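You operate a simulated robot arm through the tools that you are given. There is no shell and no other tool.

The job below is to be done with a simulated robot arm. You get a single attempt, and the scene is never put back.

Task
Put things in order on the top of the bench with blue legs. At the end: the two-hundred gram weight with red ring stands on top of the paper roll with green band; the five-hundred gram weight with green ring stands where the green sticker dispenser (marked "VALID") stood; the steel weight with blue ring is on the flat steel dish; the green sticker dispenser stands on top of the grade card with yellow loop; whatever was shut is shut again. Leave all else as you found it, and nothing knocked over.

The check looks at the end state, three seconds after you hand in, the way a careful person would. Anything else that was tipped, shoved, dropped, spilled or broken makes it a failure.

Robot
A 7-joint arm with a two-finger gripper, fixed in place. Base frame: the origin is at the foot of the arm, x ahead of it, y to its left, z up; the work surface is at about z = 0. Lengths are in m, angles in degrees, forces in N, time in s.
With the tool pointing down near the work surface it reaches from about 0.16 to 0.38 m from the base axis. Its first joint turns from -72.0 to 72.0 degrees. Payload 0.6 kg.
Tool frame: the origin (TCP) lies between the finger pads and is the grasp point; the fingertips stand 0.022 m ahead of it; z points along the fingers, y is the line along which they close. Largest opening 0.092 m; the body of the gripper starts 0.065 m behind the TCP.
Orientation is that of the tool frame in the base frame, as a unit quaternion [x, y, z, w]. With the fingers straight down and closing along the base's y, the tool's x points along the base's -x, its y along +y and its z along -z.

Tools
- The arm moves only by the tool jog_arm. Its argument "deltas" is a list of rows, each a list of 3 entries, a list of its own where there are three numbers: the shift along the tool's x, y, z in units of 500 mm (1.0 is 500 mm), then the turn, a rotation vector about the tool's x, y, z in units of 120 degrees (1.0 is 120 degrees), then the gripper command, from -1 (shut) to 1 (fully open), values between in proportion. In form: [[[tx, ty, tz], [rx, ry, rz], grip], ...]. A call has 1 to 20 rows; each row is the pose to reach, as a shift and turn from the pose commanded when the call began, along the tool's axes at that moment. A call with a number of a shift or a turn outside -1 to 1 is refused whole. A row lasts 0.2 s, in which the tool goes at most 0.05 m and 8.6 degrees; a call with a longer step from one row to the next is refused whole, and so is a gripper value outside its range. Where a pose cannot be reached the arm comes as near as it can. A force on the tool above 40 N (or 10 N above the force at the start of the call, whichever is more), or a blocked arm, ends the call early, and 0.2 s more pass. Each finger halts on what it meets, pressing with about 26 N; the grip force reading is that of the motor and also rises with nothing between the fingers. The clock runs only during rows and for 0.2 s after the last one: add rows that repeat a pose to give the fingers time. It gives the time, the measured TCP pose, the force on the tool (base axes), the opening and the grip force at its end, in the units of the frame above (readings bear some noise), with the torque about the TCP (base axes, N m) and any sound that the robot's microphone picked up.
- Cameras (640 x 400 px; columns grow to the right, rows downward): "scene" is fixed at [0.0479, -0.2672, 0.4011]; the picture's right is [0.84, -0.54, 0.00], its down [-0.32, -0.50, -0.80] and it looks along [0.44, 0.68, -0.59] (base axes); focal length 214 px, centre (320, 200). "wrist" rides on the gripper at [0.071, 0.019, -0.102] in the tool frame; the picture's right is [-0.26, 0.97, 0.00], its down [-0.75, -0.20, -0.62] and it looks along [-0.60, -0.16, 0.78] (tool axes); focal length 280 px, centre (320, 200).
- get_image(camera): a new picture of that camera. It takes no simulated time.
- measure_at(camera, pixels): for up to 12 pixels [column, row] of the newest picture of that camera ("zoom" is the newest enlarged one), the place [x, y, z] in the base frame of the surface seen there, good to about 0.002 m. It takes no simulated time.
- close_up(camera, box): a new picture of the part [left, top, right, bottom] of that camera's present view, enlarged. It takes no simulated time.
- job_done(): hands the job in; it is judged then, once.

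Unless the task says otherwise, let go and move clear before handing in.

The tools are called after "Emit:" as name(argument=value, ...) on one line, values as JSON. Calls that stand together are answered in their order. jog_arm: Moves the arm, as the interface text tells. Its arguments: {"type":"object","properties":{"deltas":{"type":"array","items":{"type":"array"}}},"required":["deltas"]} The other tools are called the same way: get_image (camera) takes a picture; measure_at (camera, pixels) gives the place of the surface under pixels of a picture; close_up (camera, box) takes an enlarged picture of a part of a camera's view; job_done () hands the job in.

At the start:

```text
t: 0.0
position: [0.1667, 0.1157, 0.3238]
tcp_rot: [0.0, 1.0, 0.0, 0.0]
contact_force: [0.4, -0.3, 0.1]
wrist_torque: [0.0, -0.04, 0.02]
width: 0.0919
gripper_force: 0.1
```

scene: 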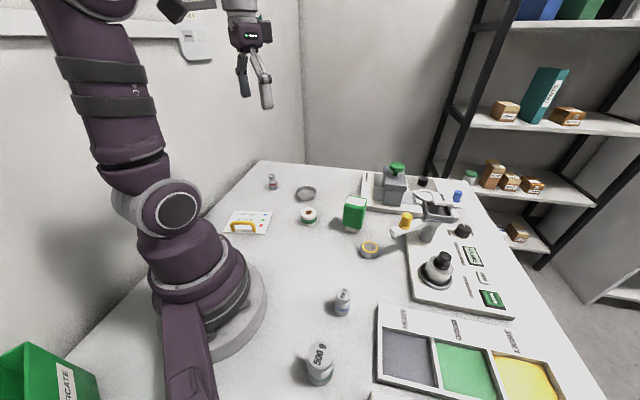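
wrist: 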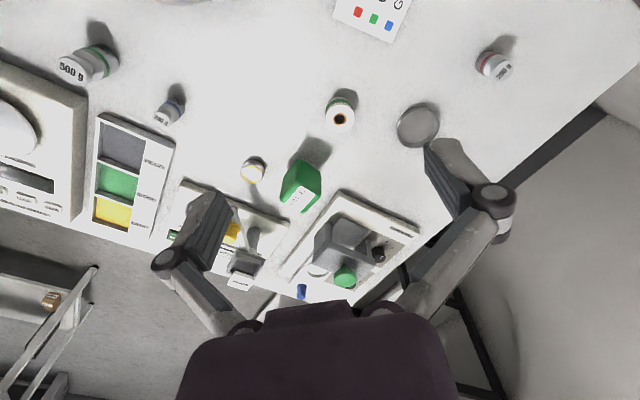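

The first pictures show the weights (500 g at scene ~(320,365), blue-ring ~(343,302), red-ring ~(272,181)), the green dispenser ~(354,212), the roll ~(308,215), the dish ~(306,193) and the grade card ~(245,222). I'll enlarge these areas before moving.

Emit:
close_up(camera="scene", box=[210, 160, 400, 280])

Emit:
close_up(camera="scene", box=[350, 150, 540, 330])

Emit:
close_up(camera="wrist", box=[320, 0, 540, 140])

Emit:
close_up(camera="wrist", box=[0, 20, 200, 240])

Emit:
close_up(camera="wrist", box=[220, 130, 430, 310])

```text
3.33 times, centred on (305, 220) of scene
```

zoom: 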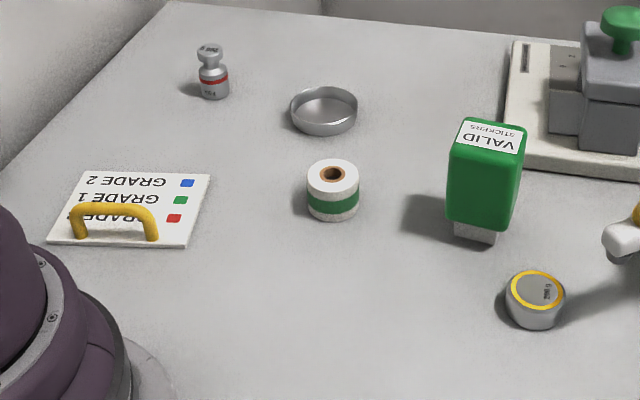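

```text
2.22 times, centred on (445, 240) of scene
```

zoom: 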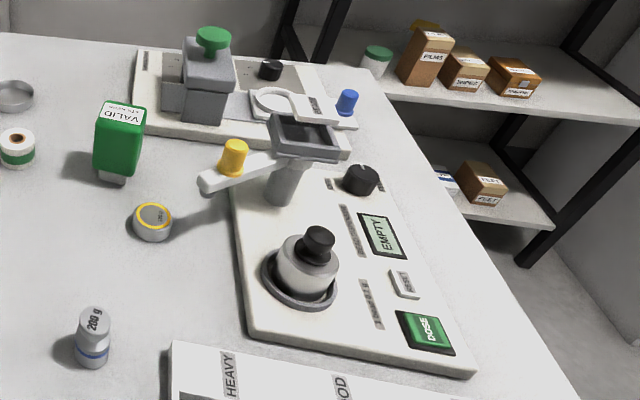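

```text
2.86 times, centred on (430, 70) of wrist
```

zoom: 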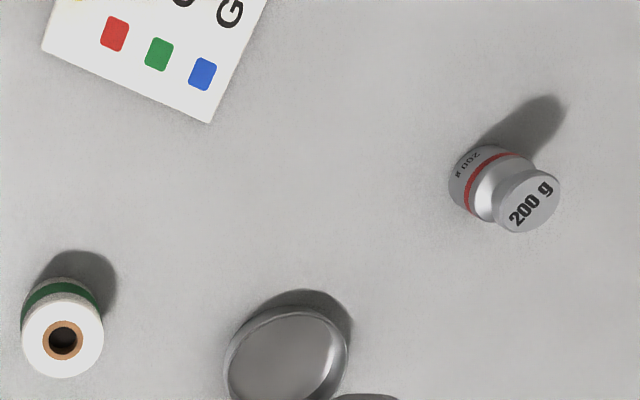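

```text
1.82 times, centred on (100, 130) of wrist
```

zoom: 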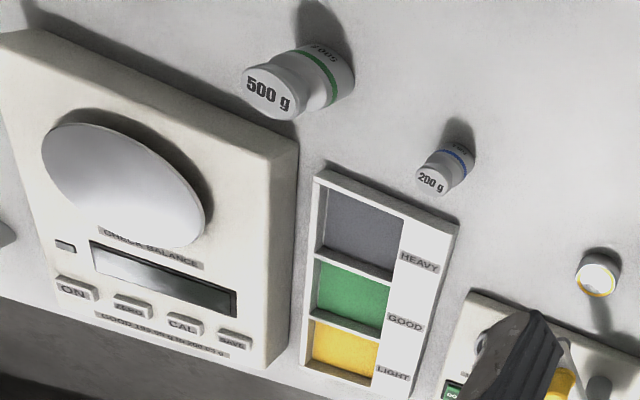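

```text
2.22 times, centred on (325, 220) of wrist
```

zoom: 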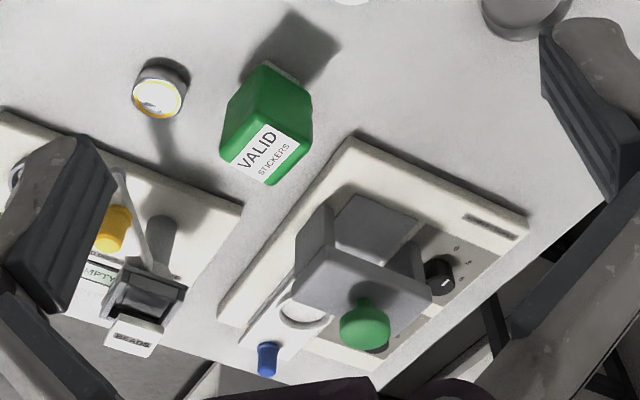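

The close-ups identify every object clearly: weights with red, blue and green rings, an open dish, and a card whose loop leans over its near half. Next I'll measure positions on fresh scene and wrist pictures.

Emit:
get_image(camera="scene")

Emit:
measure_at(camera="scene", pixels=[[271, 175], [272, 181], [273, 188], [306, 194], [308, 210], [308, 222], [356, 201], [354, 215], [352, 230], [344, 293], [342, 310], [320, 375]])

Emit:
get_image(camera="wrist")

Emit:
measure_at(camera="wrist", pixels=[[502, 71], [485, 62], [418, 125], [400, 130], [341, 119], [342, 100], [300, 198], [302, 172], [70, 70], [100, 60], [163, 118], [175, 107]])

```text
taken
```

scene: 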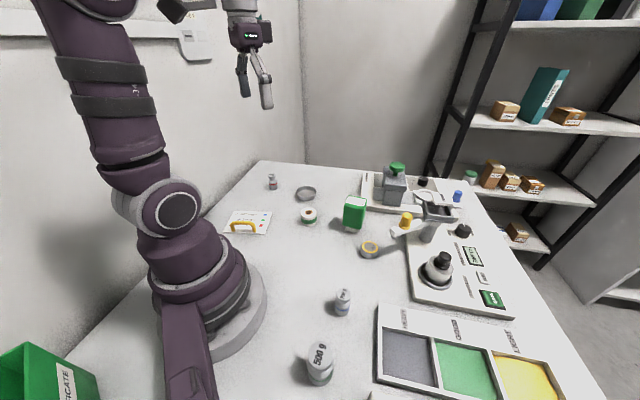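

```text
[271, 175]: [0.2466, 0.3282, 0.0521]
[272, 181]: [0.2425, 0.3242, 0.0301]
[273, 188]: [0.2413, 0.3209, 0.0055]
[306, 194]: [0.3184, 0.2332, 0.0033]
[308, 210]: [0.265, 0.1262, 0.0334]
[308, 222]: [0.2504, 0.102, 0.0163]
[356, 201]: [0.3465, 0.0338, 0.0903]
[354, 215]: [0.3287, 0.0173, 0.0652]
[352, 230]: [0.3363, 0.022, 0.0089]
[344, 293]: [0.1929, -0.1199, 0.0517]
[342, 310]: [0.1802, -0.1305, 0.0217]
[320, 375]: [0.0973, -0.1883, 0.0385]
```

```text
taken
```

wrist: 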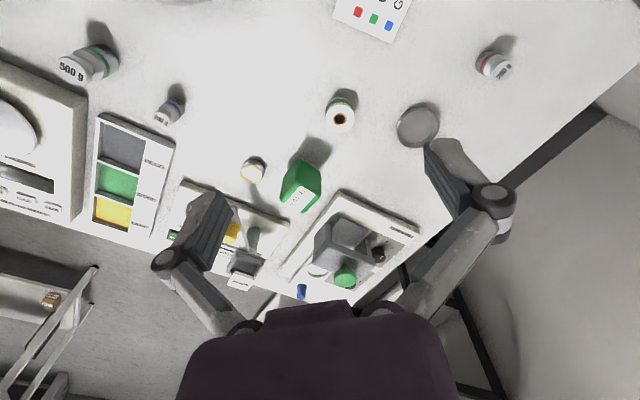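

```text
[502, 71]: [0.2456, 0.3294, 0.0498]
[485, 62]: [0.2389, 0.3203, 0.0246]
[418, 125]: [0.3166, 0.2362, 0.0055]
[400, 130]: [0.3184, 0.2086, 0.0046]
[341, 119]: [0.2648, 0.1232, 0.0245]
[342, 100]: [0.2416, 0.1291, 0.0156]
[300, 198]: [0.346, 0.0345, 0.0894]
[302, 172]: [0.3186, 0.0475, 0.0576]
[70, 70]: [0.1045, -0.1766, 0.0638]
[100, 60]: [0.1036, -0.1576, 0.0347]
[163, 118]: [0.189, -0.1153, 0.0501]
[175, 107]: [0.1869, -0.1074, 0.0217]
```

The red weight (r≈0.41 m) and the dish (r≈0.39 m) lie near or beyond the straight-down reach, so tilting may be needed. I'll measure the card, its loop and the edges of the objects in enlarged views.

Emit:
close_up(camera="scene", box=[215, 195, 285, 245])

Emit:
measure_at(camera="zoom", pixels=[[120, 340], [310, 360], [510, 140], [170, 125], [130, 240], [250, 230], [345, 250], [420, 150], [350, 140], [180, 225], [110, 310], [350, 345]])

```text
8.00 times, centred on (250, 220) of scene
```

zoom: 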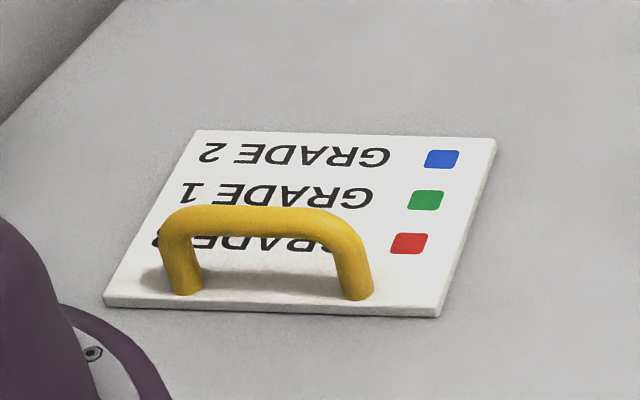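

```text
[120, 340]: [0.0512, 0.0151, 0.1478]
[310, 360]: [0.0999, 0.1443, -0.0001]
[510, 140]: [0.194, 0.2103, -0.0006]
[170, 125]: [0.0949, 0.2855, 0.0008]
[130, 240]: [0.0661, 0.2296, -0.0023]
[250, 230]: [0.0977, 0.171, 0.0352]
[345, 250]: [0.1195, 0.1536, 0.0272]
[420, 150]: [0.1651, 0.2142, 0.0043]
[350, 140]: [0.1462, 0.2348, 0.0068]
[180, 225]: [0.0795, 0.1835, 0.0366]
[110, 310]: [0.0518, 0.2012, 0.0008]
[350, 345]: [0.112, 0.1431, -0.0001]
```

The card's corners in the zoom are near (200,132), (493,140), (436,310) and (106,298), and the loop feet near (187,290) and (357,295). I'll measure those to learn where free space on the card is.

Emit:
measure_at(camera="zoom", pixels=[[202, 134], [490, 142], [435, 304], [110, 296], [187, 291], [357, 296], [170, 230], [365, 250], [200, 212], [320, 215], [300, 170], [450, 230]])

Emit:
close_up(camera="wrist", box=[260, 140, 350, 220])

Emit:
close_up(camera="scene", box=[330, 185, 380, 240])

```text
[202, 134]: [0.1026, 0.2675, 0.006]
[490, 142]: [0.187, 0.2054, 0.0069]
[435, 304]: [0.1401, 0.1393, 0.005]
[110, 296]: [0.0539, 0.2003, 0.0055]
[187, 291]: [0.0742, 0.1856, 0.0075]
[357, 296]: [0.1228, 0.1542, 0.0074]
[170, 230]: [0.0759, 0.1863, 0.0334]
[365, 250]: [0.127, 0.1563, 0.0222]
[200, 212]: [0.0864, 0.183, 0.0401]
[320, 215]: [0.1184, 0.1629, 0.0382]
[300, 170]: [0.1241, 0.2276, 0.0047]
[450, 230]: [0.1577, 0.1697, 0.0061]
```

```text
5.00 times, centred on (305, 180) of wrist
```

zoom: 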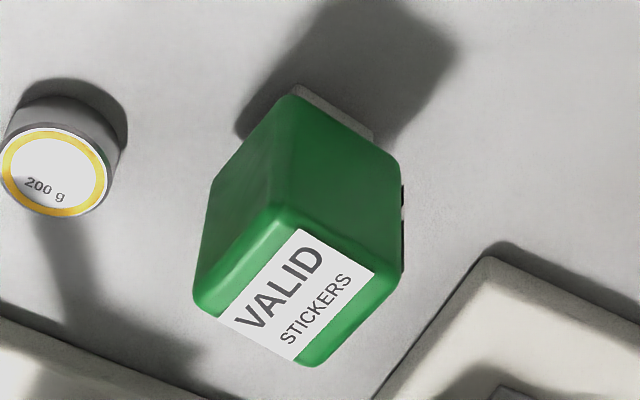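

```text
7.27 times, centred on (355, 212) of scene
```

zoom: 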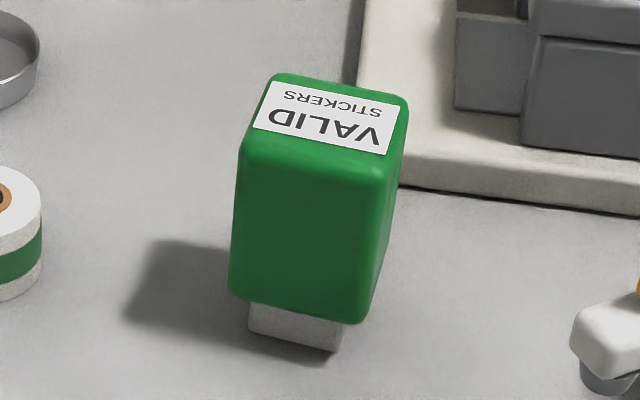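

The card's flat top is at z≈0.006 with corners (0.103,0.268), (0.188,0.206), (0.141,0.139), (0.053,0.200), and the loop runs along the edge nearest the base. Now the dispenser's corners in the current zoom.

Emit:
measure_at(camera="zoom", pixels=[[280, 82], [400, 103], [380, 172], [250, 150], [325, 125], [235, 285], [355, 312], [385, 240], [255, 330], [335, 345], [300, 220], [375, 250]])

Emit:
close_up(camera="wrist", box=[380, 30, 540, 160])

Emit:
measure_at(camera="zoom", pixels=[[490, 165], [455, 145], [425, 120], [390, 130], [150, 300], [235, 380], [70, 390], [150, 460], [75, 340], [225, 340], [150, 380], [490, 140]])

```text
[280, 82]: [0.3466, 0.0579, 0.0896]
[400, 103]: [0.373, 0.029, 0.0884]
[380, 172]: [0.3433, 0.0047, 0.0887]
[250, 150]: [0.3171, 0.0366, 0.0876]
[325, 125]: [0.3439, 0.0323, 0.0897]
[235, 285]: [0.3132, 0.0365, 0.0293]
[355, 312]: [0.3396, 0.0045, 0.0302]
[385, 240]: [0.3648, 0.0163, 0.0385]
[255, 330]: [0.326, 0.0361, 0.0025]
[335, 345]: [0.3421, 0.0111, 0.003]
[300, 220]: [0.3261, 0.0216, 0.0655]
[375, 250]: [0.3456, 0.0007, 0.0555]
```

```text
3.08 times, centred on (460, 95) of wrist
```

zoom: 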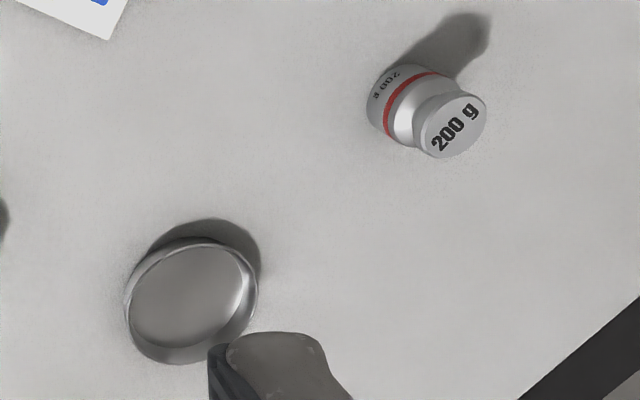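

```text
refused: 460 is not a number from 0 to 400
```

The dispenser body is about 0.044 × 0.040 m, centred near (0.345, 0.032), with its top at z≈0.09 and its faces turned roughly 37°/−53°. One pixel was out of range, so I'll repeat the dish and red-weight measurements.

Emit:
measure_at(camera="zoom", pixels=[[423, 140], [485, 108], [455, 125], [470, 95], [435, 155], [190, 243], [128, 300], [190, 360], [255, 290], [190, 300], [385, 110], [400, 130]])

Emit:
close_up(camera="scene", box=[260, 165, 330, 230])

Emit:
measure_at(camera="zoom", pixels=[[110, 85], [110, 130], [125, 210], [95, 200], [420, 265], [420, 220], [480, 270], [375, 270], [430, 300], [400, 350], [420, 395], [430, 370]])

```text
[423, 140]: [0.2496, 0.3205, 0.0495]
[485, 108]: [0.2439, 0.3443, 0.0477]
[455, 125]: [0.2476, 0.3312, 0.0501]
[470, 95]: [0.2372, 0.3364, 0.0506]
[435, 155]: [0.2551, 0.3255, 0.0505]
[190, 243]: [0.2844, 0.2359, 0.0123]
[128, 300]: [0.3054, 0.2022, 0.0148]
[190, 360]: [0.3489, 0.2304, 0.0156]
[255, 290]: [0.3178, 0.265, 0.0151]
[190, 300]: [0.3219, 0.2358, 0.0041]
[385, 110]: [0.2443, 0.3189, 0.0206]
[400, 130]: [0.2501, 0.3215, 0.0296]
```

```text
6.15 times, centred on (295, 198) of scene
```

zoom: 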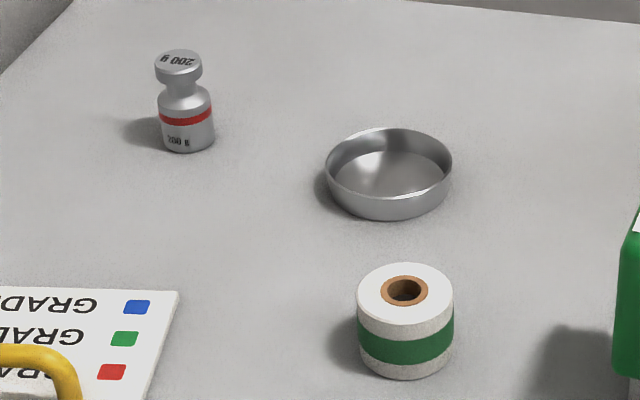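

```text
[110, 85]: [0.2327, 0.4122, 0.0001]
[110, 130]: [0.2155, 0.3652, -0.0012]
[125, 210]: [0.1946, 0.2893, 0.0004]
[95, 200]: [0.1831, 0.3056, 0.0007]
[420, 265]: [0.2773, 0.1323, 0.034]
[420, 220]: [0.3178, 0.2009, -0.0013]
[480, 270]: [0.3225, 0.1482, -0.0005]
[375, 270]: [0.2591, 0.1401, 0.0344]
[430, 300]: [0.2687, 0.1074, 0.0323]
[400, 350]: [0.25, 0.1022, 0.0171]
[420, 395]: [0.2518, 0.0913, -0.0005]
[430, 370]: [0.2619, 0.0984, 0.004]
```

The dish centre is near (0.317, 0.234) with a 0.015 m rim, the red weight's knob is near (0.248, 0.332), and the roll top is at z≈0.034. I'll now measure the neighbours of the dispenser and get precise outlines of the roll and red weight.

Emit:
measure_at(camera="zoom", pixels=[[362, 292], [449, 292], [405, 267], [405, 320], [390, 205], [165, 130], [208, 130], [187, 148], [158, 66], [200, 66], [178, 62], [190, 105]])

Emit:
close_up(camera="scene", box=[340, 155, 480, 265])

Emit:
measure_at(camera="zoom", pixels=[[108, 95], [120, 210], [250, 245], [190, 150], [270, 55], [210, 130], [140, 425], [300, 290], [235, 340], [130, 440], [190, 250], [400, 245]])

```text
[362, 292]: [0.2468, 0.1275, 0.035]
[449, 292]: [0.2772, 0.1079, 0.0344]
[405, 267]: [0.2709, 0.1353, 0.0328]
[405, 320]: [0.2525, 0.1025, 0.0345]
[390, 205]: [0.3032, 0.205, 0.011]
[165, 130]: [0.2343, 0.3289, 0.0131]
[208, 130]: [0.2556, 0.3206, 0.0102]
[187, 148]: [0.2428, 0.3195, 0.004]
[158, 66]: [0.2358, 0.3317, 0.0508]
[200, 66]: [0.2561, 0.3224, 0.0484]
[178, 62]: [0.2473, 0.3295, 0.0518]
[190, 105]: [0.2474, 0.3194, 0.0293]
```

```text
3.64 times, centred on (410, 210) of scene
```

zoom: 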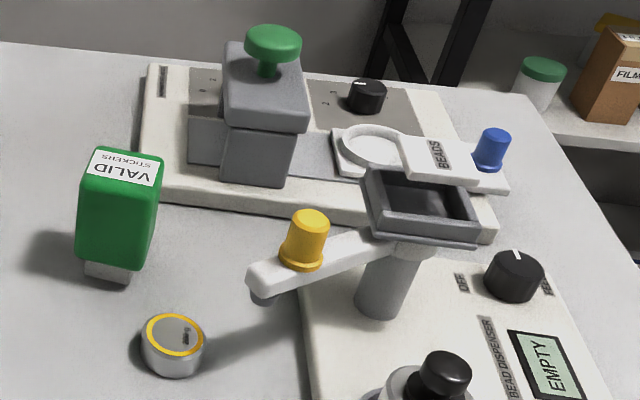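

```text
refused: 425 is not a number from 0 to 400
```

The roll is centred near (0.262, 0.118) with ~0.038 m diameter, and the red weight is ~0.025 m wide at about (0.246, 0.328). Now the dispenser's neighbours, with valid pixels.

Emit:
measure_at(camera="zoom", pixels=[[108, 250], [160, 190], [250, 130], [270, 40], [145, 85], [175, 335], [200, 345], [260, 275], [305, 220], [330, 260], [420, 235], [490, 140]])

Emit:
close_up(camera="scene", box=[280, 270, 380, 400])

Emit:
measure_at(camera="zoom", pixels=[[192, 70], [210, 75], [170, 72], [195, 110], [195, 140], [125, 245], [80, 245], [165, 240], [120, 290], [120, 340], [85, 320], [165, 320]])

```text
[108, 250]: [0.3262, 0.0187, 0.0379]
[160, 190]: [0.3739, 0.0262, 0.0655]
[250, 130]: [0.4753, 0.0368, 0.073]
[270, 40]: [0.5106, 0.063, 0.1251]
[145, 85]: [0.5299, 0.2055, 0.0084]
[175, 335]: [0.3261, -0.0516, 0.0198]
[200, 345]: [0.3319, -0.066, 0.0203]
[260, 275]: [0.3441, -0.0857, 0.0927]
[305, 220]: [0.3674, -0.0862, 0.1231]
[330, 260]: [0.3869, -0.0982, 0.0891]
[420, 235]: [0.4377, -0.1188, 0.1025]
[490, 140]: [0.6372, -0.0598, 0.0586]
```

```text
3.08 times, centred on (330, 335) of scene
```

zoom: 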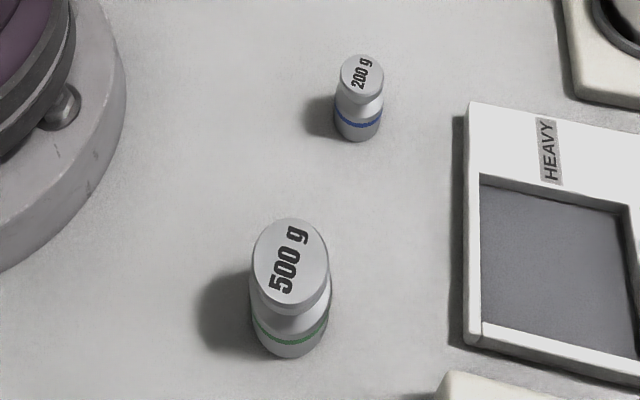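

```text
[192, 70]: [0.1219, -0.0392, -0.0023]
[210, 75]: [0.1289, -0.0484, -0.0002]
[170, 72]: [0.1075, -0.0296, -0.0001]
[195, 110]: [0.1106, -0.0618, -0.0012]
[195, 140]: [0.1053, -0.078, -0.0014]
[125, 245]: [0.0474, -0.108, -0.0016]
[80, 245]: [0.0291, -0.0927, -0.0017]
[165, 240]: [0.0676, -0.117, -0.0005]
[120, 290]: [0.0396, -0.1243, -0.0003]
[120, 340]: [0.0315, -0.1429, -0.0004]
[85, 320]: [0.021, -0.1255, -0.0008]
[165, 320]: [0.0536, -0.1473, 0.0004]
```

The bead machine's arm ends at about (0.344, −0.086, 0.093) and the press body is beyond x≈0.45, so the dispenser's surroundings are clear. Now the outlines of the 500 g and blue-ring weights in the present zoom.

Emit:
measure_at(camera="zoom", pixels=[[290, 262], [256, 262], [325, 262], [290, 225], [290, 300], [290, 350], [361, 78], [343, 78], [380, 78], [361, 58], [361, 97], [358, 137]])

Emit:
close_up(camera="wrist", box=[40, 30, 200, 130])

Emit:
measure_at(camera="zoom", pixels=[[145, 160], [80, 160], [245, 115], [310, 160], [235, 175], [300, 100], [490, 345], [455, 345], [555, 285], [530, 300], [560, 330], [520, 270]])

```text
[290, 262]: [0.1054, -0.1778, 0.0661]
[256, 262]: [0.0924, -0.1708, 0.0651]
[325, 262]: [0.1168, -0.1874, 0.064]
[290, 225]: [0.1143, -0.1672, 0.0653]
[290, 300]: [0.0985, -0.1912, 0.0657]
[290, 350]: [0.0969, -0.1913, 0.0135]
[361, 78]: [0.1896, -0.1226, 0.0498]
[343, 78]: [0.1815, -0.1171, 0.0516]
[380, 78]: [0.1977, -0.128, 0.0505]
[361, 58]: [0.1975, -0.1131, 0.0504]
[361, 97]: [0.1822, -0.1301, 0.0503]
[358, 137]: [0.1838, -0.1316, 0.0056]
```

```text
4.00 times, centred on (120, 80) of wrist
```

zoom: 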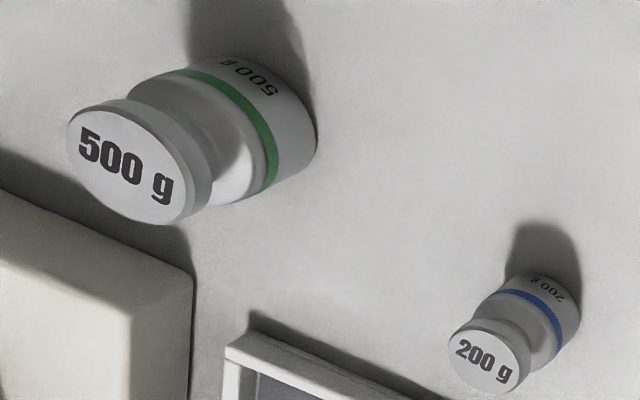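

```text
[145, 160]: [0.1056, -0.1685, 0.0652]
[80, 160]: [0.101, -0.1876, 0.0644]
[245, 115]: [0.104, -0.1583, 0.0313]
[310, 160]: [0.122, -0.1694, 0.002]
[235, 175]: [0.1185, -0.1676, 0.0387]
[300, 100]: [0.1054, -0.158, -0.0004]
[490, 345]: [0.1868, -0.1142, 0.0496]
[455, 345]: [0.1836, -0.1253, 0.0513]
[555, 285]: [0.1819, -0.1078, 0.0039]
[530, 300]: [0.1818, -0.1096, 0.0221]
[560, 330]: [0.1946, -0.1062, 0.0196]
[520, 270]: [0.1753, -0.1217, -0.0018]
```

The 500 g knob is at (0.1055, −0.178) with top z≈0.0655, and the blue 200 g knob at (0.1895, −0.122) with top z≈0.0505. I'll check the height and nearness of the balance and tray beside the 500 g weight.

Emit:
measure_at(camera="zoom", pixels=[[100, 300], [20, 230], [180, 280], [150, 380], [240, 350], [290, 350], [20, 180], [190, 260], [330, 380], [30, 350], [192, 330], [250, 330]])

Emit:
get_image(camera="wrist")

Emit:
measure_at(camera="wrist", pixels=[[20, 125], [10, 140], [70, 130], [60, 110], [80, 105], [10, 75], [20, 185], [105, 120], [140, 190], [170, 150], [253, 172], [250, 185]])

```text
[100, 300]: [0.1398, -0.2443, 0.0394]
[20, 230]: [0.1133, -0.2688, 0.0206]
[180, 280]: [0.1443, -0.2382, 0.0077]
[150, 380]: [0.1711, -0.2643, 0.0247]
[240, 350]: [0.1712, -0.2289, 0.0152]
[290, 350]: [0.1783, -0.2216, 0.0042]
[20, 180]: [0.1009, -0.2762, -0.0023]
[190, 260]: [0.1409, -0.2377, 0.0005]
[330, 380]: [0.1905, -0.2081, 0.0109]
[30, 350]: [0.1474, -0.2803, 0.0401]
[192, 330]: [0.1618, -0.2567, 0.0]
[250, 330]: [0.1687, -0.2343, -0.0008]
```

```text
taken
```

wrist: 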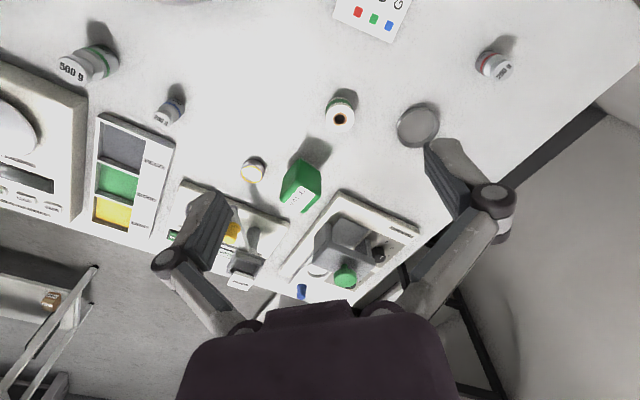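

```text
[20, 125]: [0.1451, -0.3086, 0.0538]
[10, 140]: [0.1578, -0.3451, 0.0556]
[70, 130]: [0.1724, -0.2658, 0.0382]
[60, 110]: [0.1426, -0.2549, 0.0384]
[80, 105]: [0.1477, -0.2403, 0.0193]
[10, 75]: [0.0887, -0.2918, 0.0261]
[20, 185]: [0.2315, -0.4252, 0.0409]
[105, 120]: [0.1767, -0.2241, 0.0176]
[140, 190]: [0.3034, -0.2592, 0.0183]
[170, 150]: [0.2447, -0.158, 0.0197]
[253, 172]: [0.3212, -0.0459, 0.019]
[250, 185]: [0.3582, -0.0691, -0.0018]
```

The balance starts at y≈−0.237 with z≈0.04, well clear of the 500 g weight. I'll start with the dispenser, moving to 0.2 m above it with the tool yawed 37° so the fingers close along its long side.

Emit:
jog_arm(deltas=[[[-0.0446, -0.0209, 0.031], [0, 0, -0.0385], 1], [[-0.0892, -0.0419, 0.0619], [0, 0, -0.0771], 1], [[-0.1337, -0.0628, 0.0929], [0, 0, -0.1156], 1], [[-0.1783, -0.0837, 0.1238], [0, 0, -0.1542], 1], [[-0.2229, -0.1046, 0.1548], [0, 0, -0.1927], 1], [[-0.2675, -0.1256, 0.1857], [0, 0, -0.2312], 1], [[-0.312, -0.1465, 0.2167], [0, 0, -0.2698], 1], [[-0.3566, -0.1674, 0.2476], [0, 0, -0.3083], 1], [[-0.3566, -0.1674, 0.2476], [0, 0, -0.3083], 1]])

Emit:
get_image(camera="wrist")

Emit:
get_image(camera="scene")

```text
t: 2.0
position: [0.3453, 0.0327, 0.1989]
tcp_rot: [-0.319, 0.948, 0.001, 0.001]
contact_force: [0.2, 0.2, 0.1]
wrist_torque: [-0.02, 0.04, 0.0]
width: 0.0922
gripper_force: 0.1
```

```text
taken
```

wrist: 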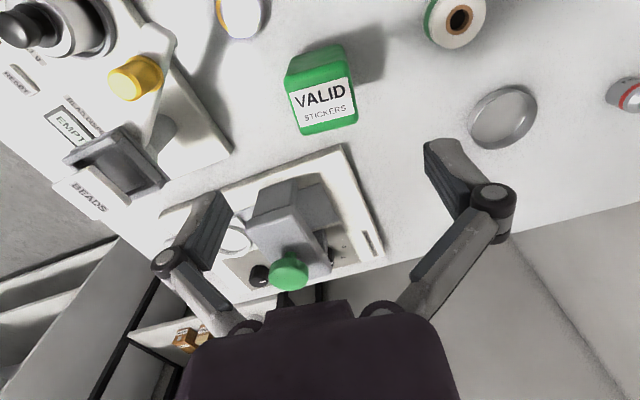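

```text
taken
```

scene: 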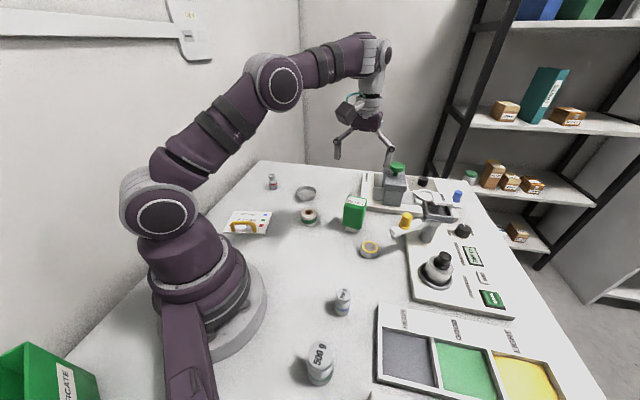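

The arm is at (0.345, 0.033, 0.199) with yaw ≈37°. The dispenser shows at wrist (320,90), so I'll enlarge it and measure its edges for exact centre and yaw.

Emit:
close_up(camera="wrist", box=[270, 30, 380, 140])

```text
3.64 times, centred on (325, 85) of wrist
```

zoom: 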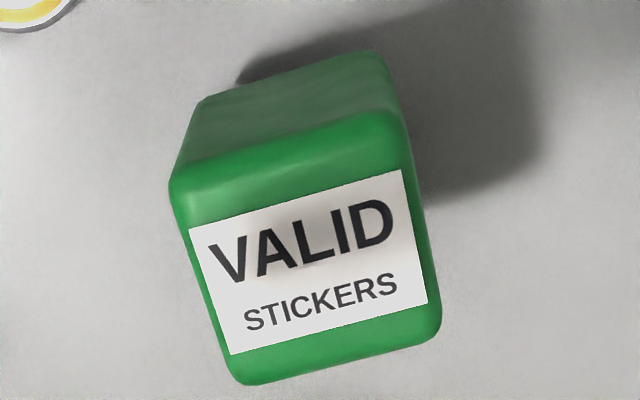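

Emit:
measure_at(camera="zoom", pixels=[[190, 229], [402, 171], [427, 303], [232, 354], [310, 265], [185, 195], [400, 125], [432, 325], [245, 375], [175, 190], [415, 170], [340, 365]])

```text
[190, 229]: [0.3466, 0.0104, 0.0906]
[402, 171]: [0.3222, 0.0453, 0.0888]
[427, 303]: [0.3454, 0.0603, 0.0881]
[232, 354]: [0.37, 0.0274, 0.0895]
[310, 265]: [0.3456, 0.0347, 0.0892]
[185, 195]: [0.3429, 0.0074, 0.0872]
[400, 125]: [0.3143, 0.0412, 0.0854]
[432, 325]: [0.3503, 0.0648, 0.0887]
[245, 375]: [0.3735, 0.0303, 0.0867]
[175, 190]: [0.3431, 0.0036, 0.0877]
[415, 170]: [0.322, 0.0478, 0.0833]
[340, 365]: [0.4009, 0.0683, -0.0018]
```

The label edges give a dispenser yaw of about 35° and a centre at (0.345, 0.034). I'll correct the yaw, descend to z=0.062 and stop before closing.

Emit:
jog_arm(deltas=[[[-0.0024, 0.0032, 0.04], [0, 0, 0.0167], 1], [[-0.0024, 0.0032, 0.09], [0, 0, 0.0167], 1], [[-0.0024, 0.0032, 0.14], [0, 0, 0.0167], 1], [[-0.0024, 0.0032, 0.19], [0, 0, 0.0167], 1], [[-0.0024, 0.0032, 0.235], [0, 0, 0.0167], 1], [[-0.0024, 0.0032, 0.265], [0, 0, 0.0167], 1], [[-0.0024, 0.0032, 0.276], [0, 0, 0.0167], 1], [[-0.0024, 0.0032, 0.276], [0, 0, 0.0167], 1]])

Emit:
get_image(camera="wrist")

Emit:
get_image(camera="scene")

```text
t: 3.8
position: [0.346, 0.0336, 0.0625]
tcp_rot: [-0.301, 0.954, -0.001, 0.001]
contact_force: [0.1, 0.7, 0.6]
wrist_torque: [0.0, -0.01, -0.01]
width: 0.092
gripper_force: 0.0
```

```text
taken
```

wrist: 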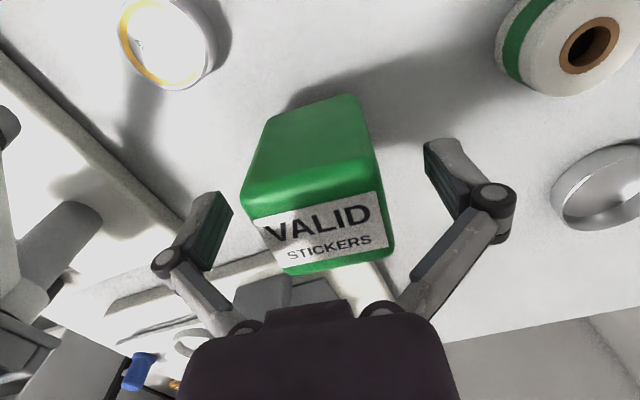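

```text
taken
```

scene: 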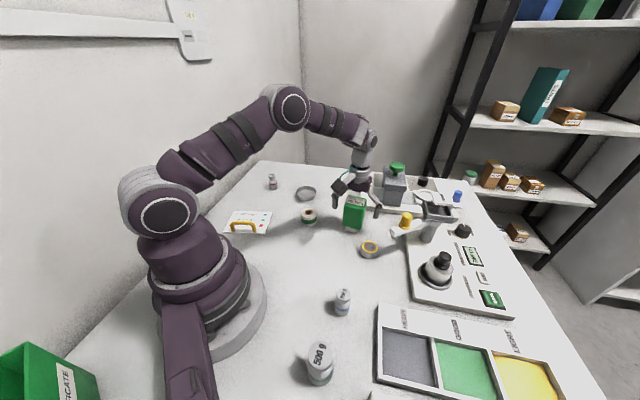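

The label slope in the wrist picture matches the finger line and the dispenser sits between the fingers. I'll close the gripper in place.

Emit:
jog_arm(deltas=[[[0, 0, 0], [0, 0, 0], 0.4], [[0, 0, 0], [0, 0, 0], 0.1], [[0, 0, 0], [0, 0, 0], -0.2], [[0, 0, 0], [0, 0, 0], -0.6], [[0, 0, 0], [0, 0, 0], -1], [[0, 0, 0], [0, 0, 0], -1], [[0, 0, 0], [0, 0, 0], -1]])

Emit:
get_image(camera="wrist")

```text
t: 5.4
position: [0.3461, 0.0338, 0.0614]
tcp_rot: [-0.301, 0.954, -0.001, 0.002]
contact_force: [0.0, -1.4, 5.8]
wrist_torque: [-0.06, 0.01, 0.1]
width: 0.0495
gripper_force: 25.7
```

```text
taken
```

wrist: 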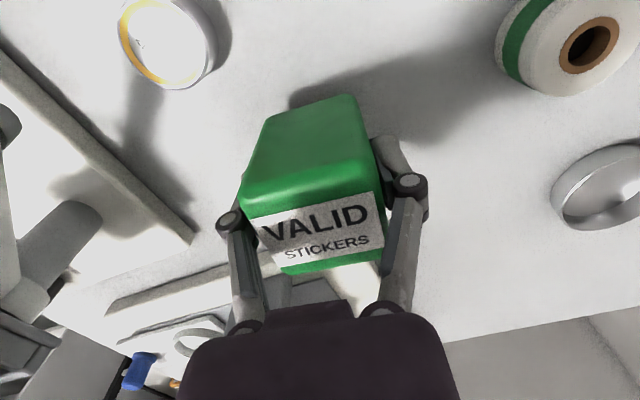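

The dispenser is gripped (opening 0.0495 m, 25.7 N). I'll lift it straight up by 0.1 m and check that it hangs upright.

Emit:
jog_arm(deltas=[[[0, 0, -0.01], [0, 0, 0], -1], [[0, 0, -0.03], [0, 0, 0], -1], [[0, 0, -0.07], [0, 0, 0], -1], [[0, 0, -0.12], [0, 0, 0], -1], [[0, 0, -0.17], [0, 0, 0], -1], [[0, 0, -0.2], [0, 0, 0], -1], [[0, 0, -0.2], [0, 0, 0], -1]])

Emit:
get_image(camera="scene")

Emit:
get_image(camera="wrist")

```text
t: 7.0
position: [0.3468, 0.035, 0.1621]
tcp_rot: [-0.301, 0.954, 0.0, 0.001]
contact_force: [0.9, -1.1, -2.1]
wrist_torque: [0.02, -0.03, 0.01]
width: 0.0499
gripper_force: 26.1
```

```text
taken
```

scene: 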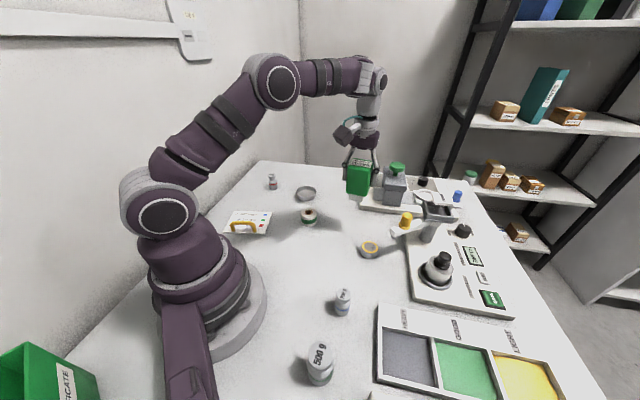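

```text
taken
```

wrist: 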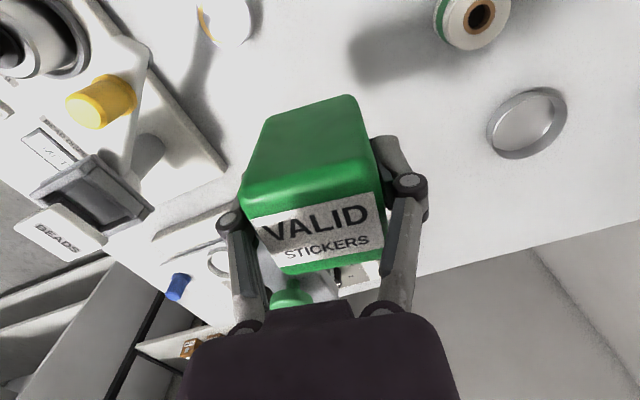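

The dispenser came up without rotating in the grip (force about −2 N). I'll check a close-up that the white foot came with it and nothing remains on the table.

Emit:
close_up(camera="scene", box=[310, 140, 410, 240])

```text
4.00 times, centred on (360, 190) of scene
```

zoom: 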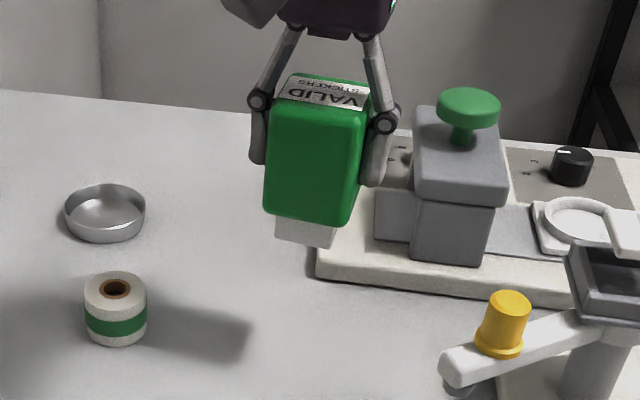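

The dispenser is held whole and upright. I'll carry it at height to above the free part of the card, at (0.1256, 0.2096), turning to yaw ≈54° so it lines up with the card.

Emit:
jog_arm(deltas=[[[0.008, 0.027, -0.001], [0, 0, -0.008], -1], [[0.024, 0.081, -0.002], [0, 0, -0.024], -1], [[0.04, 0.135, -0.003], [0, 0, -0.04], -1], [[0.056, 0.189, -0.004], [0, 0, -0.056], -1], [[0.072, 0.243, -0.005], [0, 0, -0.072], -1], [[0.088, 0.297, -0.006], [0, 0, -0.088], -1], [[0.104, 0.351, -0.006], [0, 0, -0.104], -1], [[0.12, 0.405, -0.006], [0, 0, -0.12], -1], [[0.136, 0.459, -0.006], [0, 0, -0.136], -1], [[0.15, 0.513, -0.006], [0, 0, -0.152], -1], [[0.158, 0.5394, -0.006], [0, 0, -0.16], -1], [[0.158, 0.5394, -0.006], [0, 0, -0.16], -1]])

Emit:
get_image(camera="scene")

Emit:
get_image(camera="wrist")

```text
t: 9.6
position: [0.1262, 0.2076, 0.1654]
tcp_rot: [-0.456, 0.89, -0.001, 0.0]
contact_force: [0.4, 1.0, -2.5]
wrist_torque: [-0.01, -0.03, 0.0]
width: 0.0495
gripper_force: 25.4
```

```text
taken
```

scene: 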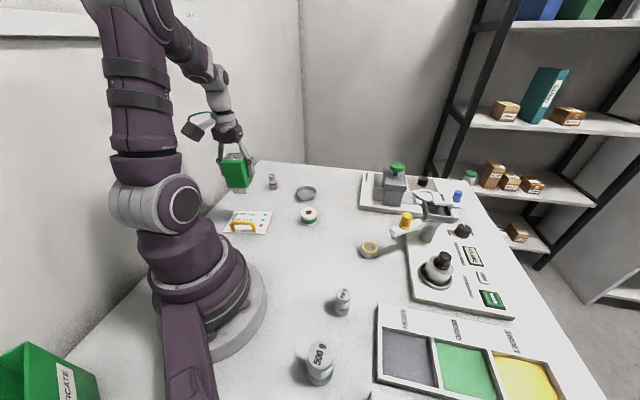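

```text
taken
```

wrist: 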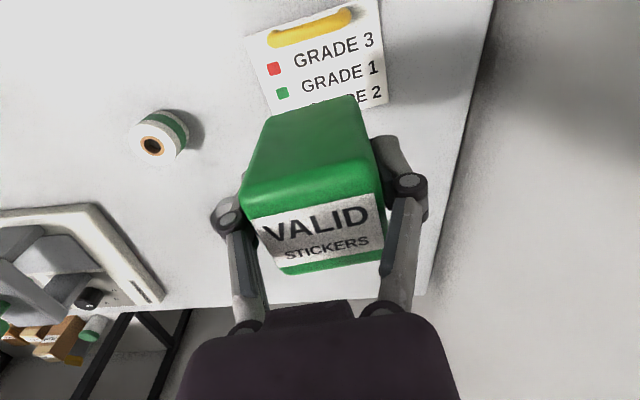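

The dispenser hangs above the card, with the card at wrist (315,55) parallel to it. Before lowering I'll verify the card's position from this nearer view.

Emit:
close_up(camera="wrist", box=[235, 0, 405, 115])

```text
3.48 times, centred on (320, 58) of wrist
```

zoom: 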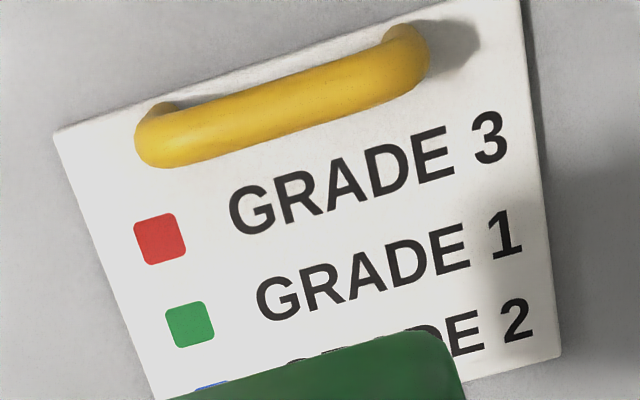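

Emit:
measure_at(camera="zoom", pixels=[[60, 135], [515, 5], [555, 350], [150, 385], [150, 150], [415, 50], [280, 105], [285, 130], [280, 80], [300, 230], [480, 320], [175, 110]])

```text
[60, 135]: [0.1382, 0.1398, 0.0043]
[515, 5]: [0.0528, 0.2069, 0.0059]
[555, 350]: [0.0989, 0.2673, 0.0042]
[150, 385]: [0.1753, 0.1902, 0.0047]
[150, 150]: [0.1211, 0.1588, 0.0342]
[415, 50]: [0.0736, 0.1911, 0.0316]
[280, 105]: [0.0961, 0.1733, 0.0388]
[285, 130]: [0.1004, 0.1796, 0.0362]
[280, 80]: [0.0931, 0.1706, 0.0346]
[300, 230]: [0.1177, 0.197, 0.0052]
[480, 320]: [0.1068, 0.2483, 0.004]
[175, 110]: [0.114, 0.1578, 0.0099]
```

The card's position and the loop's inner edge (about 0.03 m from the card centre) are confirmed. I'll lower the dispenser to just above the card, z=0.071.

Emit:
jog_arm(deltas=[[[0, 0, 0.02], [0, 0, 0], -1], [[0, 0, 0.06], [0, 0, 0], -1], [[0, 0, 0.1], [0, 0, 0], -1], [[0, 0, 0.14], [0, 0, 0], -1], [[0, 0, 0.17], [0, 0, 0], -1], [[0, 0, 0.188], [0, 0, 0], -1], [[0, 0, 0.188], [0, 0, 0], -1]])

Emit:
close_up(camera="scene", box=[200, 160, 300, 250])

```text
t: 11.2
position: [0.1272, 0.2083, 0.0707]
tcp_rot: [-0.456, 0.89, -0.001, 0.0]
contact_force: [0.8, -0.4, -2.0]
wrist_torque: [0.01, -0.01, 0.0]
width: 0.0495
gripper_force: 26.4
```

```text
4.44 times, centred on (250, 205) of scene
```

zoom: 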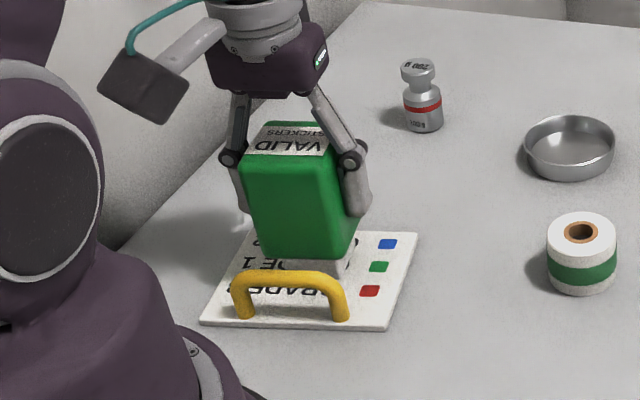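

The dispenser hovers over the card behind the loop, clear of it, and the force is still only its weight (−2 N). I'll lower it in millimetre steps until contact.

Emit:
jog_arm(deltas=[[[0, 0, 0.002], [0, 0, 0], -1], [[0, 0, 0.004], [0, 0, 0], -1], [[0, 0, 0.006], [0, 0, 0], -1], [[0, 0, 0.006], [0, 0, 0], -1]])

```text
t: 12.2
position: [0.1266, 0.2099, 0.0664]
tcp_rot: [-0.456, 0.89, 0.001, 0.001]
contact_force: [-0.6, -0.4, 2.6]
wrist_torque: [-0.02, 0.03, -0.02]
width: 0.0495
gripper_force: 26.1
```

The force turned to +2.6 N, so the dispenser rests on the card. I'll open the gripper gradually in place.

Emit:
jog_arm(deltas=[[[0, 0, 0.006], [0, 0, 0], 0.15], [[0, 0, 0.006], [0, 0, 0], 0.3], [[0, 0, 0.006], [0, 0, 0], 0.5], [[0, 0, 0.006], [0, 0, 0], 0.8], [[0, 0, 0.006], [0, 0, 0], 1], [[0, 0, 0.006], [0, 0, 0], 1]])

Emit:
close_up(camera="scene", box=[200, 160, 300, 250])

Emit:
get_image(camera="wrist")

```text
t: 13.6
position: [0.1266, 0.2096, 0.0642]
tcp_rot: [-0.455, 0.89, -0.001, 0.001]
contact_force: [0.7, -0.1, -0.5]
wrist_torque: [-0.01, 0.01, 0.0]
width: 0.0918
gripper_force: 0.0
```

```text
4.44 times, centred on (250, 205) of scene
```

zoom: 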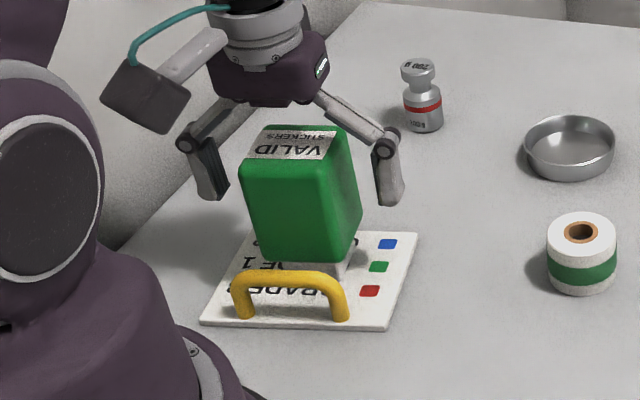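

```text
taken
```

wrist: 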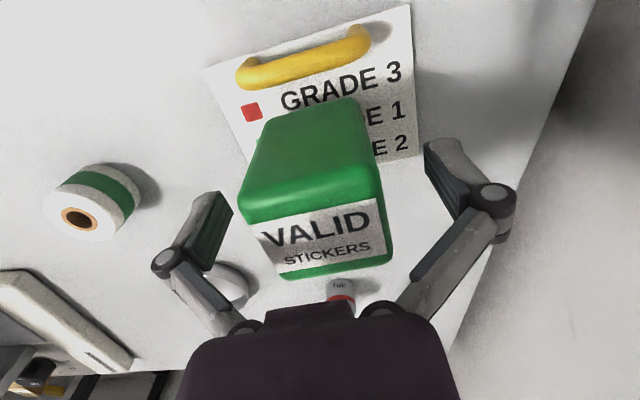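

The dispenser stands alone on the card behind the loop, fingers clear. I'll raise the arm straight up to z≈0.2 and look again.

Emit:
jog_arm(deltas=[[[0, 0, -0.01], [0, 0, 0], 1], [[0, 0, -0.04], [0, 0, 0], 1], [[0, 0, -0.09], [0, 0, 0], 1], [[0, 0, -0.14], [0, 0, 0], 1], [[0, 0, -0.19], [0, 0, 0], 1], [[0, 0, -0.24], [0, 0, 0], 1], [[0, 0, -0.27], [0, 0, 0], 1], [[0, 0, -0.27], [0, 0, 0], 1]])

Emit:
get_image(camera="scene")

Emit:
get_image(camera="wrist")

```text
t: 15.4
position: [0.1266, 0.2103, 0.1999]
tcp_rot: [-0.456, 0.89, 0.0, 0.0]
contact_force: [-0.6, 0.0, -0.6]
wrist_torque: [0.02, -0.02, -0.03]
width: 0.0919
gripper_force: 0.1
```

```text
taken
```

scene: 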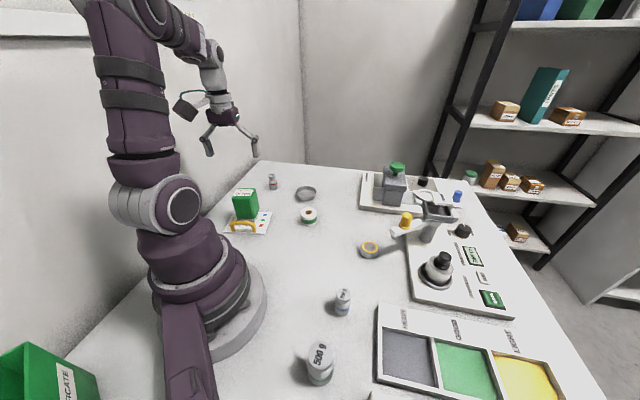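

```text
taken
```

wrist: 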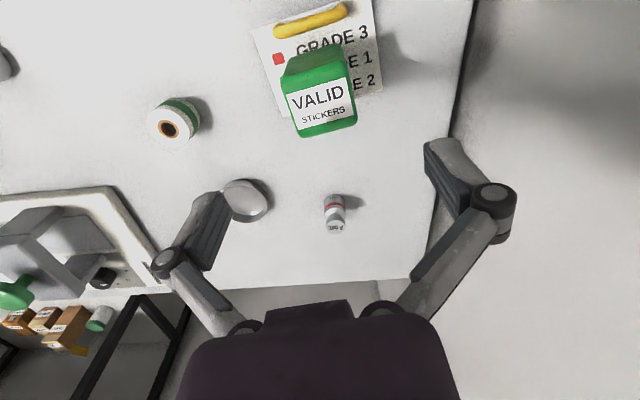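

The dispenser stands squarely on the card. From this viewpoint the red weight (334,214), dish (245,200) and roll (173,120) are visible, so I'll measure them again.

Emit:
close_up(camera="wrist", box=[290, 180, 380, 240])

Emit:
measure_at(camera="zoom", pixels=[[318, 300], [260, 300], [373, 300], [318, 265], [318, 325], [310, 130], [260, 160], [355, 160], [305, 200], [270, 205], [345, 205], [318, 320]])

Emit:
close_up(camera="wrist", box=[130, 80, 290, 240])

```text
6.67 times, centred on (335, 210) of wrist
```

zoom: 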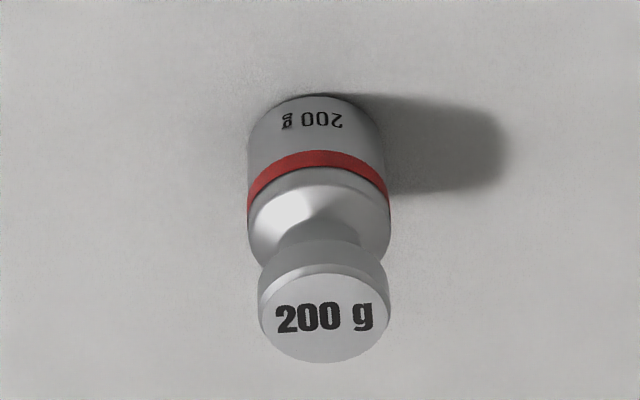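

```text
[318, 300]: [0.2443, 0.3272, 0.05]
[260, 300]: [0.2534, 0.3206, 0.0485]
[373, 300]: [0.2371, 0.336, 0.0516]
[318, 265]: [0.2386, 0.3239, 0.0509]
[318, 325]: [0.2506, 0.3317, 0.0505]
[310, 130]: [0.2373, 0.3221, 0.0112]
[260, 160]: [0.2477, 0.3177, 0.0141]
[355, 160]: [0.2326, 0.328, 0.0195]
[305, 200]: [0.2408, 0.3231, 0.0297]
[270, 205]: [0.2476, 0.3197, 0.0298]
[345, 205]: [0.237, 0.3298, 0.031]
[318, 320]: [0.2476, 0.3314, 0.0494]
```

```text
2.50 times, centred on (210, 160) of wrist
```

zoom: 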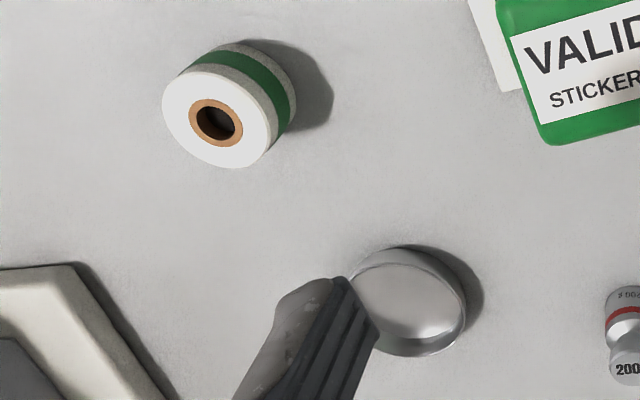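

The red knob's centre is about (0.2463, 0.3305). Now the roll and dish in this zoom: roll top around (217,120), dish rim around (408,302).

Emit:
measure_at(camera="zoom", pixels=[[168, 100], [265, 145], [200, 76], [230, 165], [190, 110], [241, 130], [408, 300], [408, 251], [464, 310], [395, 352], [440, 265], [450, 345]])

```text
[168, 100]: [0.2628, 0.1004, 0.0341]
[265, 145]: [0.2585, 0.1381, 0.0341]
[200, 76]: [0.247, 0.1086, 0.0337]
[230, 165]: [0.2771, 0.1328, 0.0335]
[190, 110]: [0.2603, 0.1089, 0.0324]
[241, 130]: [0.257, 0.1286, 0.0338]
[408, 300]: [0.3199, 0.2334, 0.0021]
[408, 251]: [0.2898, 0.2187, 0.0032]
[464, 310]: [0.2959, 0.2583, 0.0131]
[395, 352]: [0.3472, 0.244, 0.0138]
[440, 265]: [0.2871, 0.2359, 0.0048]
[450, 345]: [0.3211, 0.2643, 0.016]
```

The roll centre is (0.2615, 0.119) and the dish centre (0.317, 0.2335). I'll move above the red weight while tilting the tool 20° outward about the closing axis, because of the reach, staying at z=0.16.

Emit:
jog_arm(deltas=[[[-0.0422, -0.0068, 0.01], [0, -0.0208, 0], 1], [[-0.0844, -0.0136, 0.02], [0, -0.0417, 0], 1], [[-0.1265, -0.0204, 0.03], [0, -0.0625, 0], 1], [[-0.1687, -0.0272, 0.04], [0, -0.0833, 0], 1], [[-0.2109, -0.034, 0.05], [0, -0.1042, 0], 1], [[-0.2531, -0.0408, 0.06], [0, -0.125, 0], 1], [[-0.2952, -0.0476, 0.07], [0, -0.1458, 0], 1], [[-0.3374, -0.0544, 0.08], [0, -0.1667, 0], 1], [[-0.3374, -0.0544, 0.08], [0, -0.1667, 0], 1]])

Emit:
get_image(camera="scene")

Emit:
get_image(camera="wrist")

```text
t: 17.4
position: [0.2464, 0.3298, 0.1598]
tcp_rot: [-0.449, 0.876, 0.079, 0.156]
contact_force: [0.1, -0.6, 0.4]
wrist_torque: [-0.03, 0.0, 0.03]
width: 0.0921
gripper_force: 0.1
```

```text
taken
```

scene: 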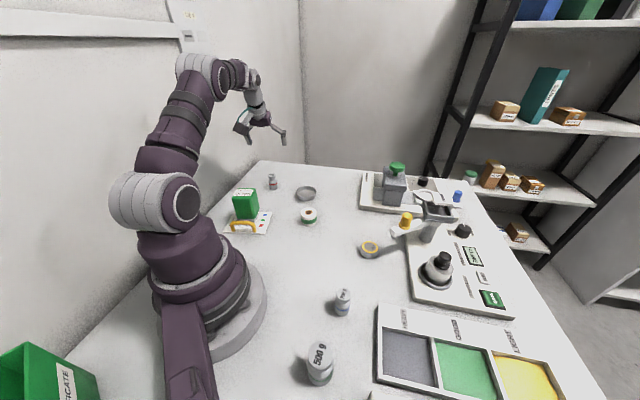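

```text
taken
```

wrist: 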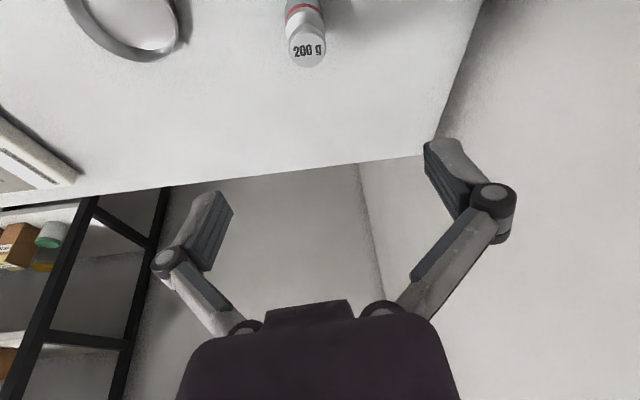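

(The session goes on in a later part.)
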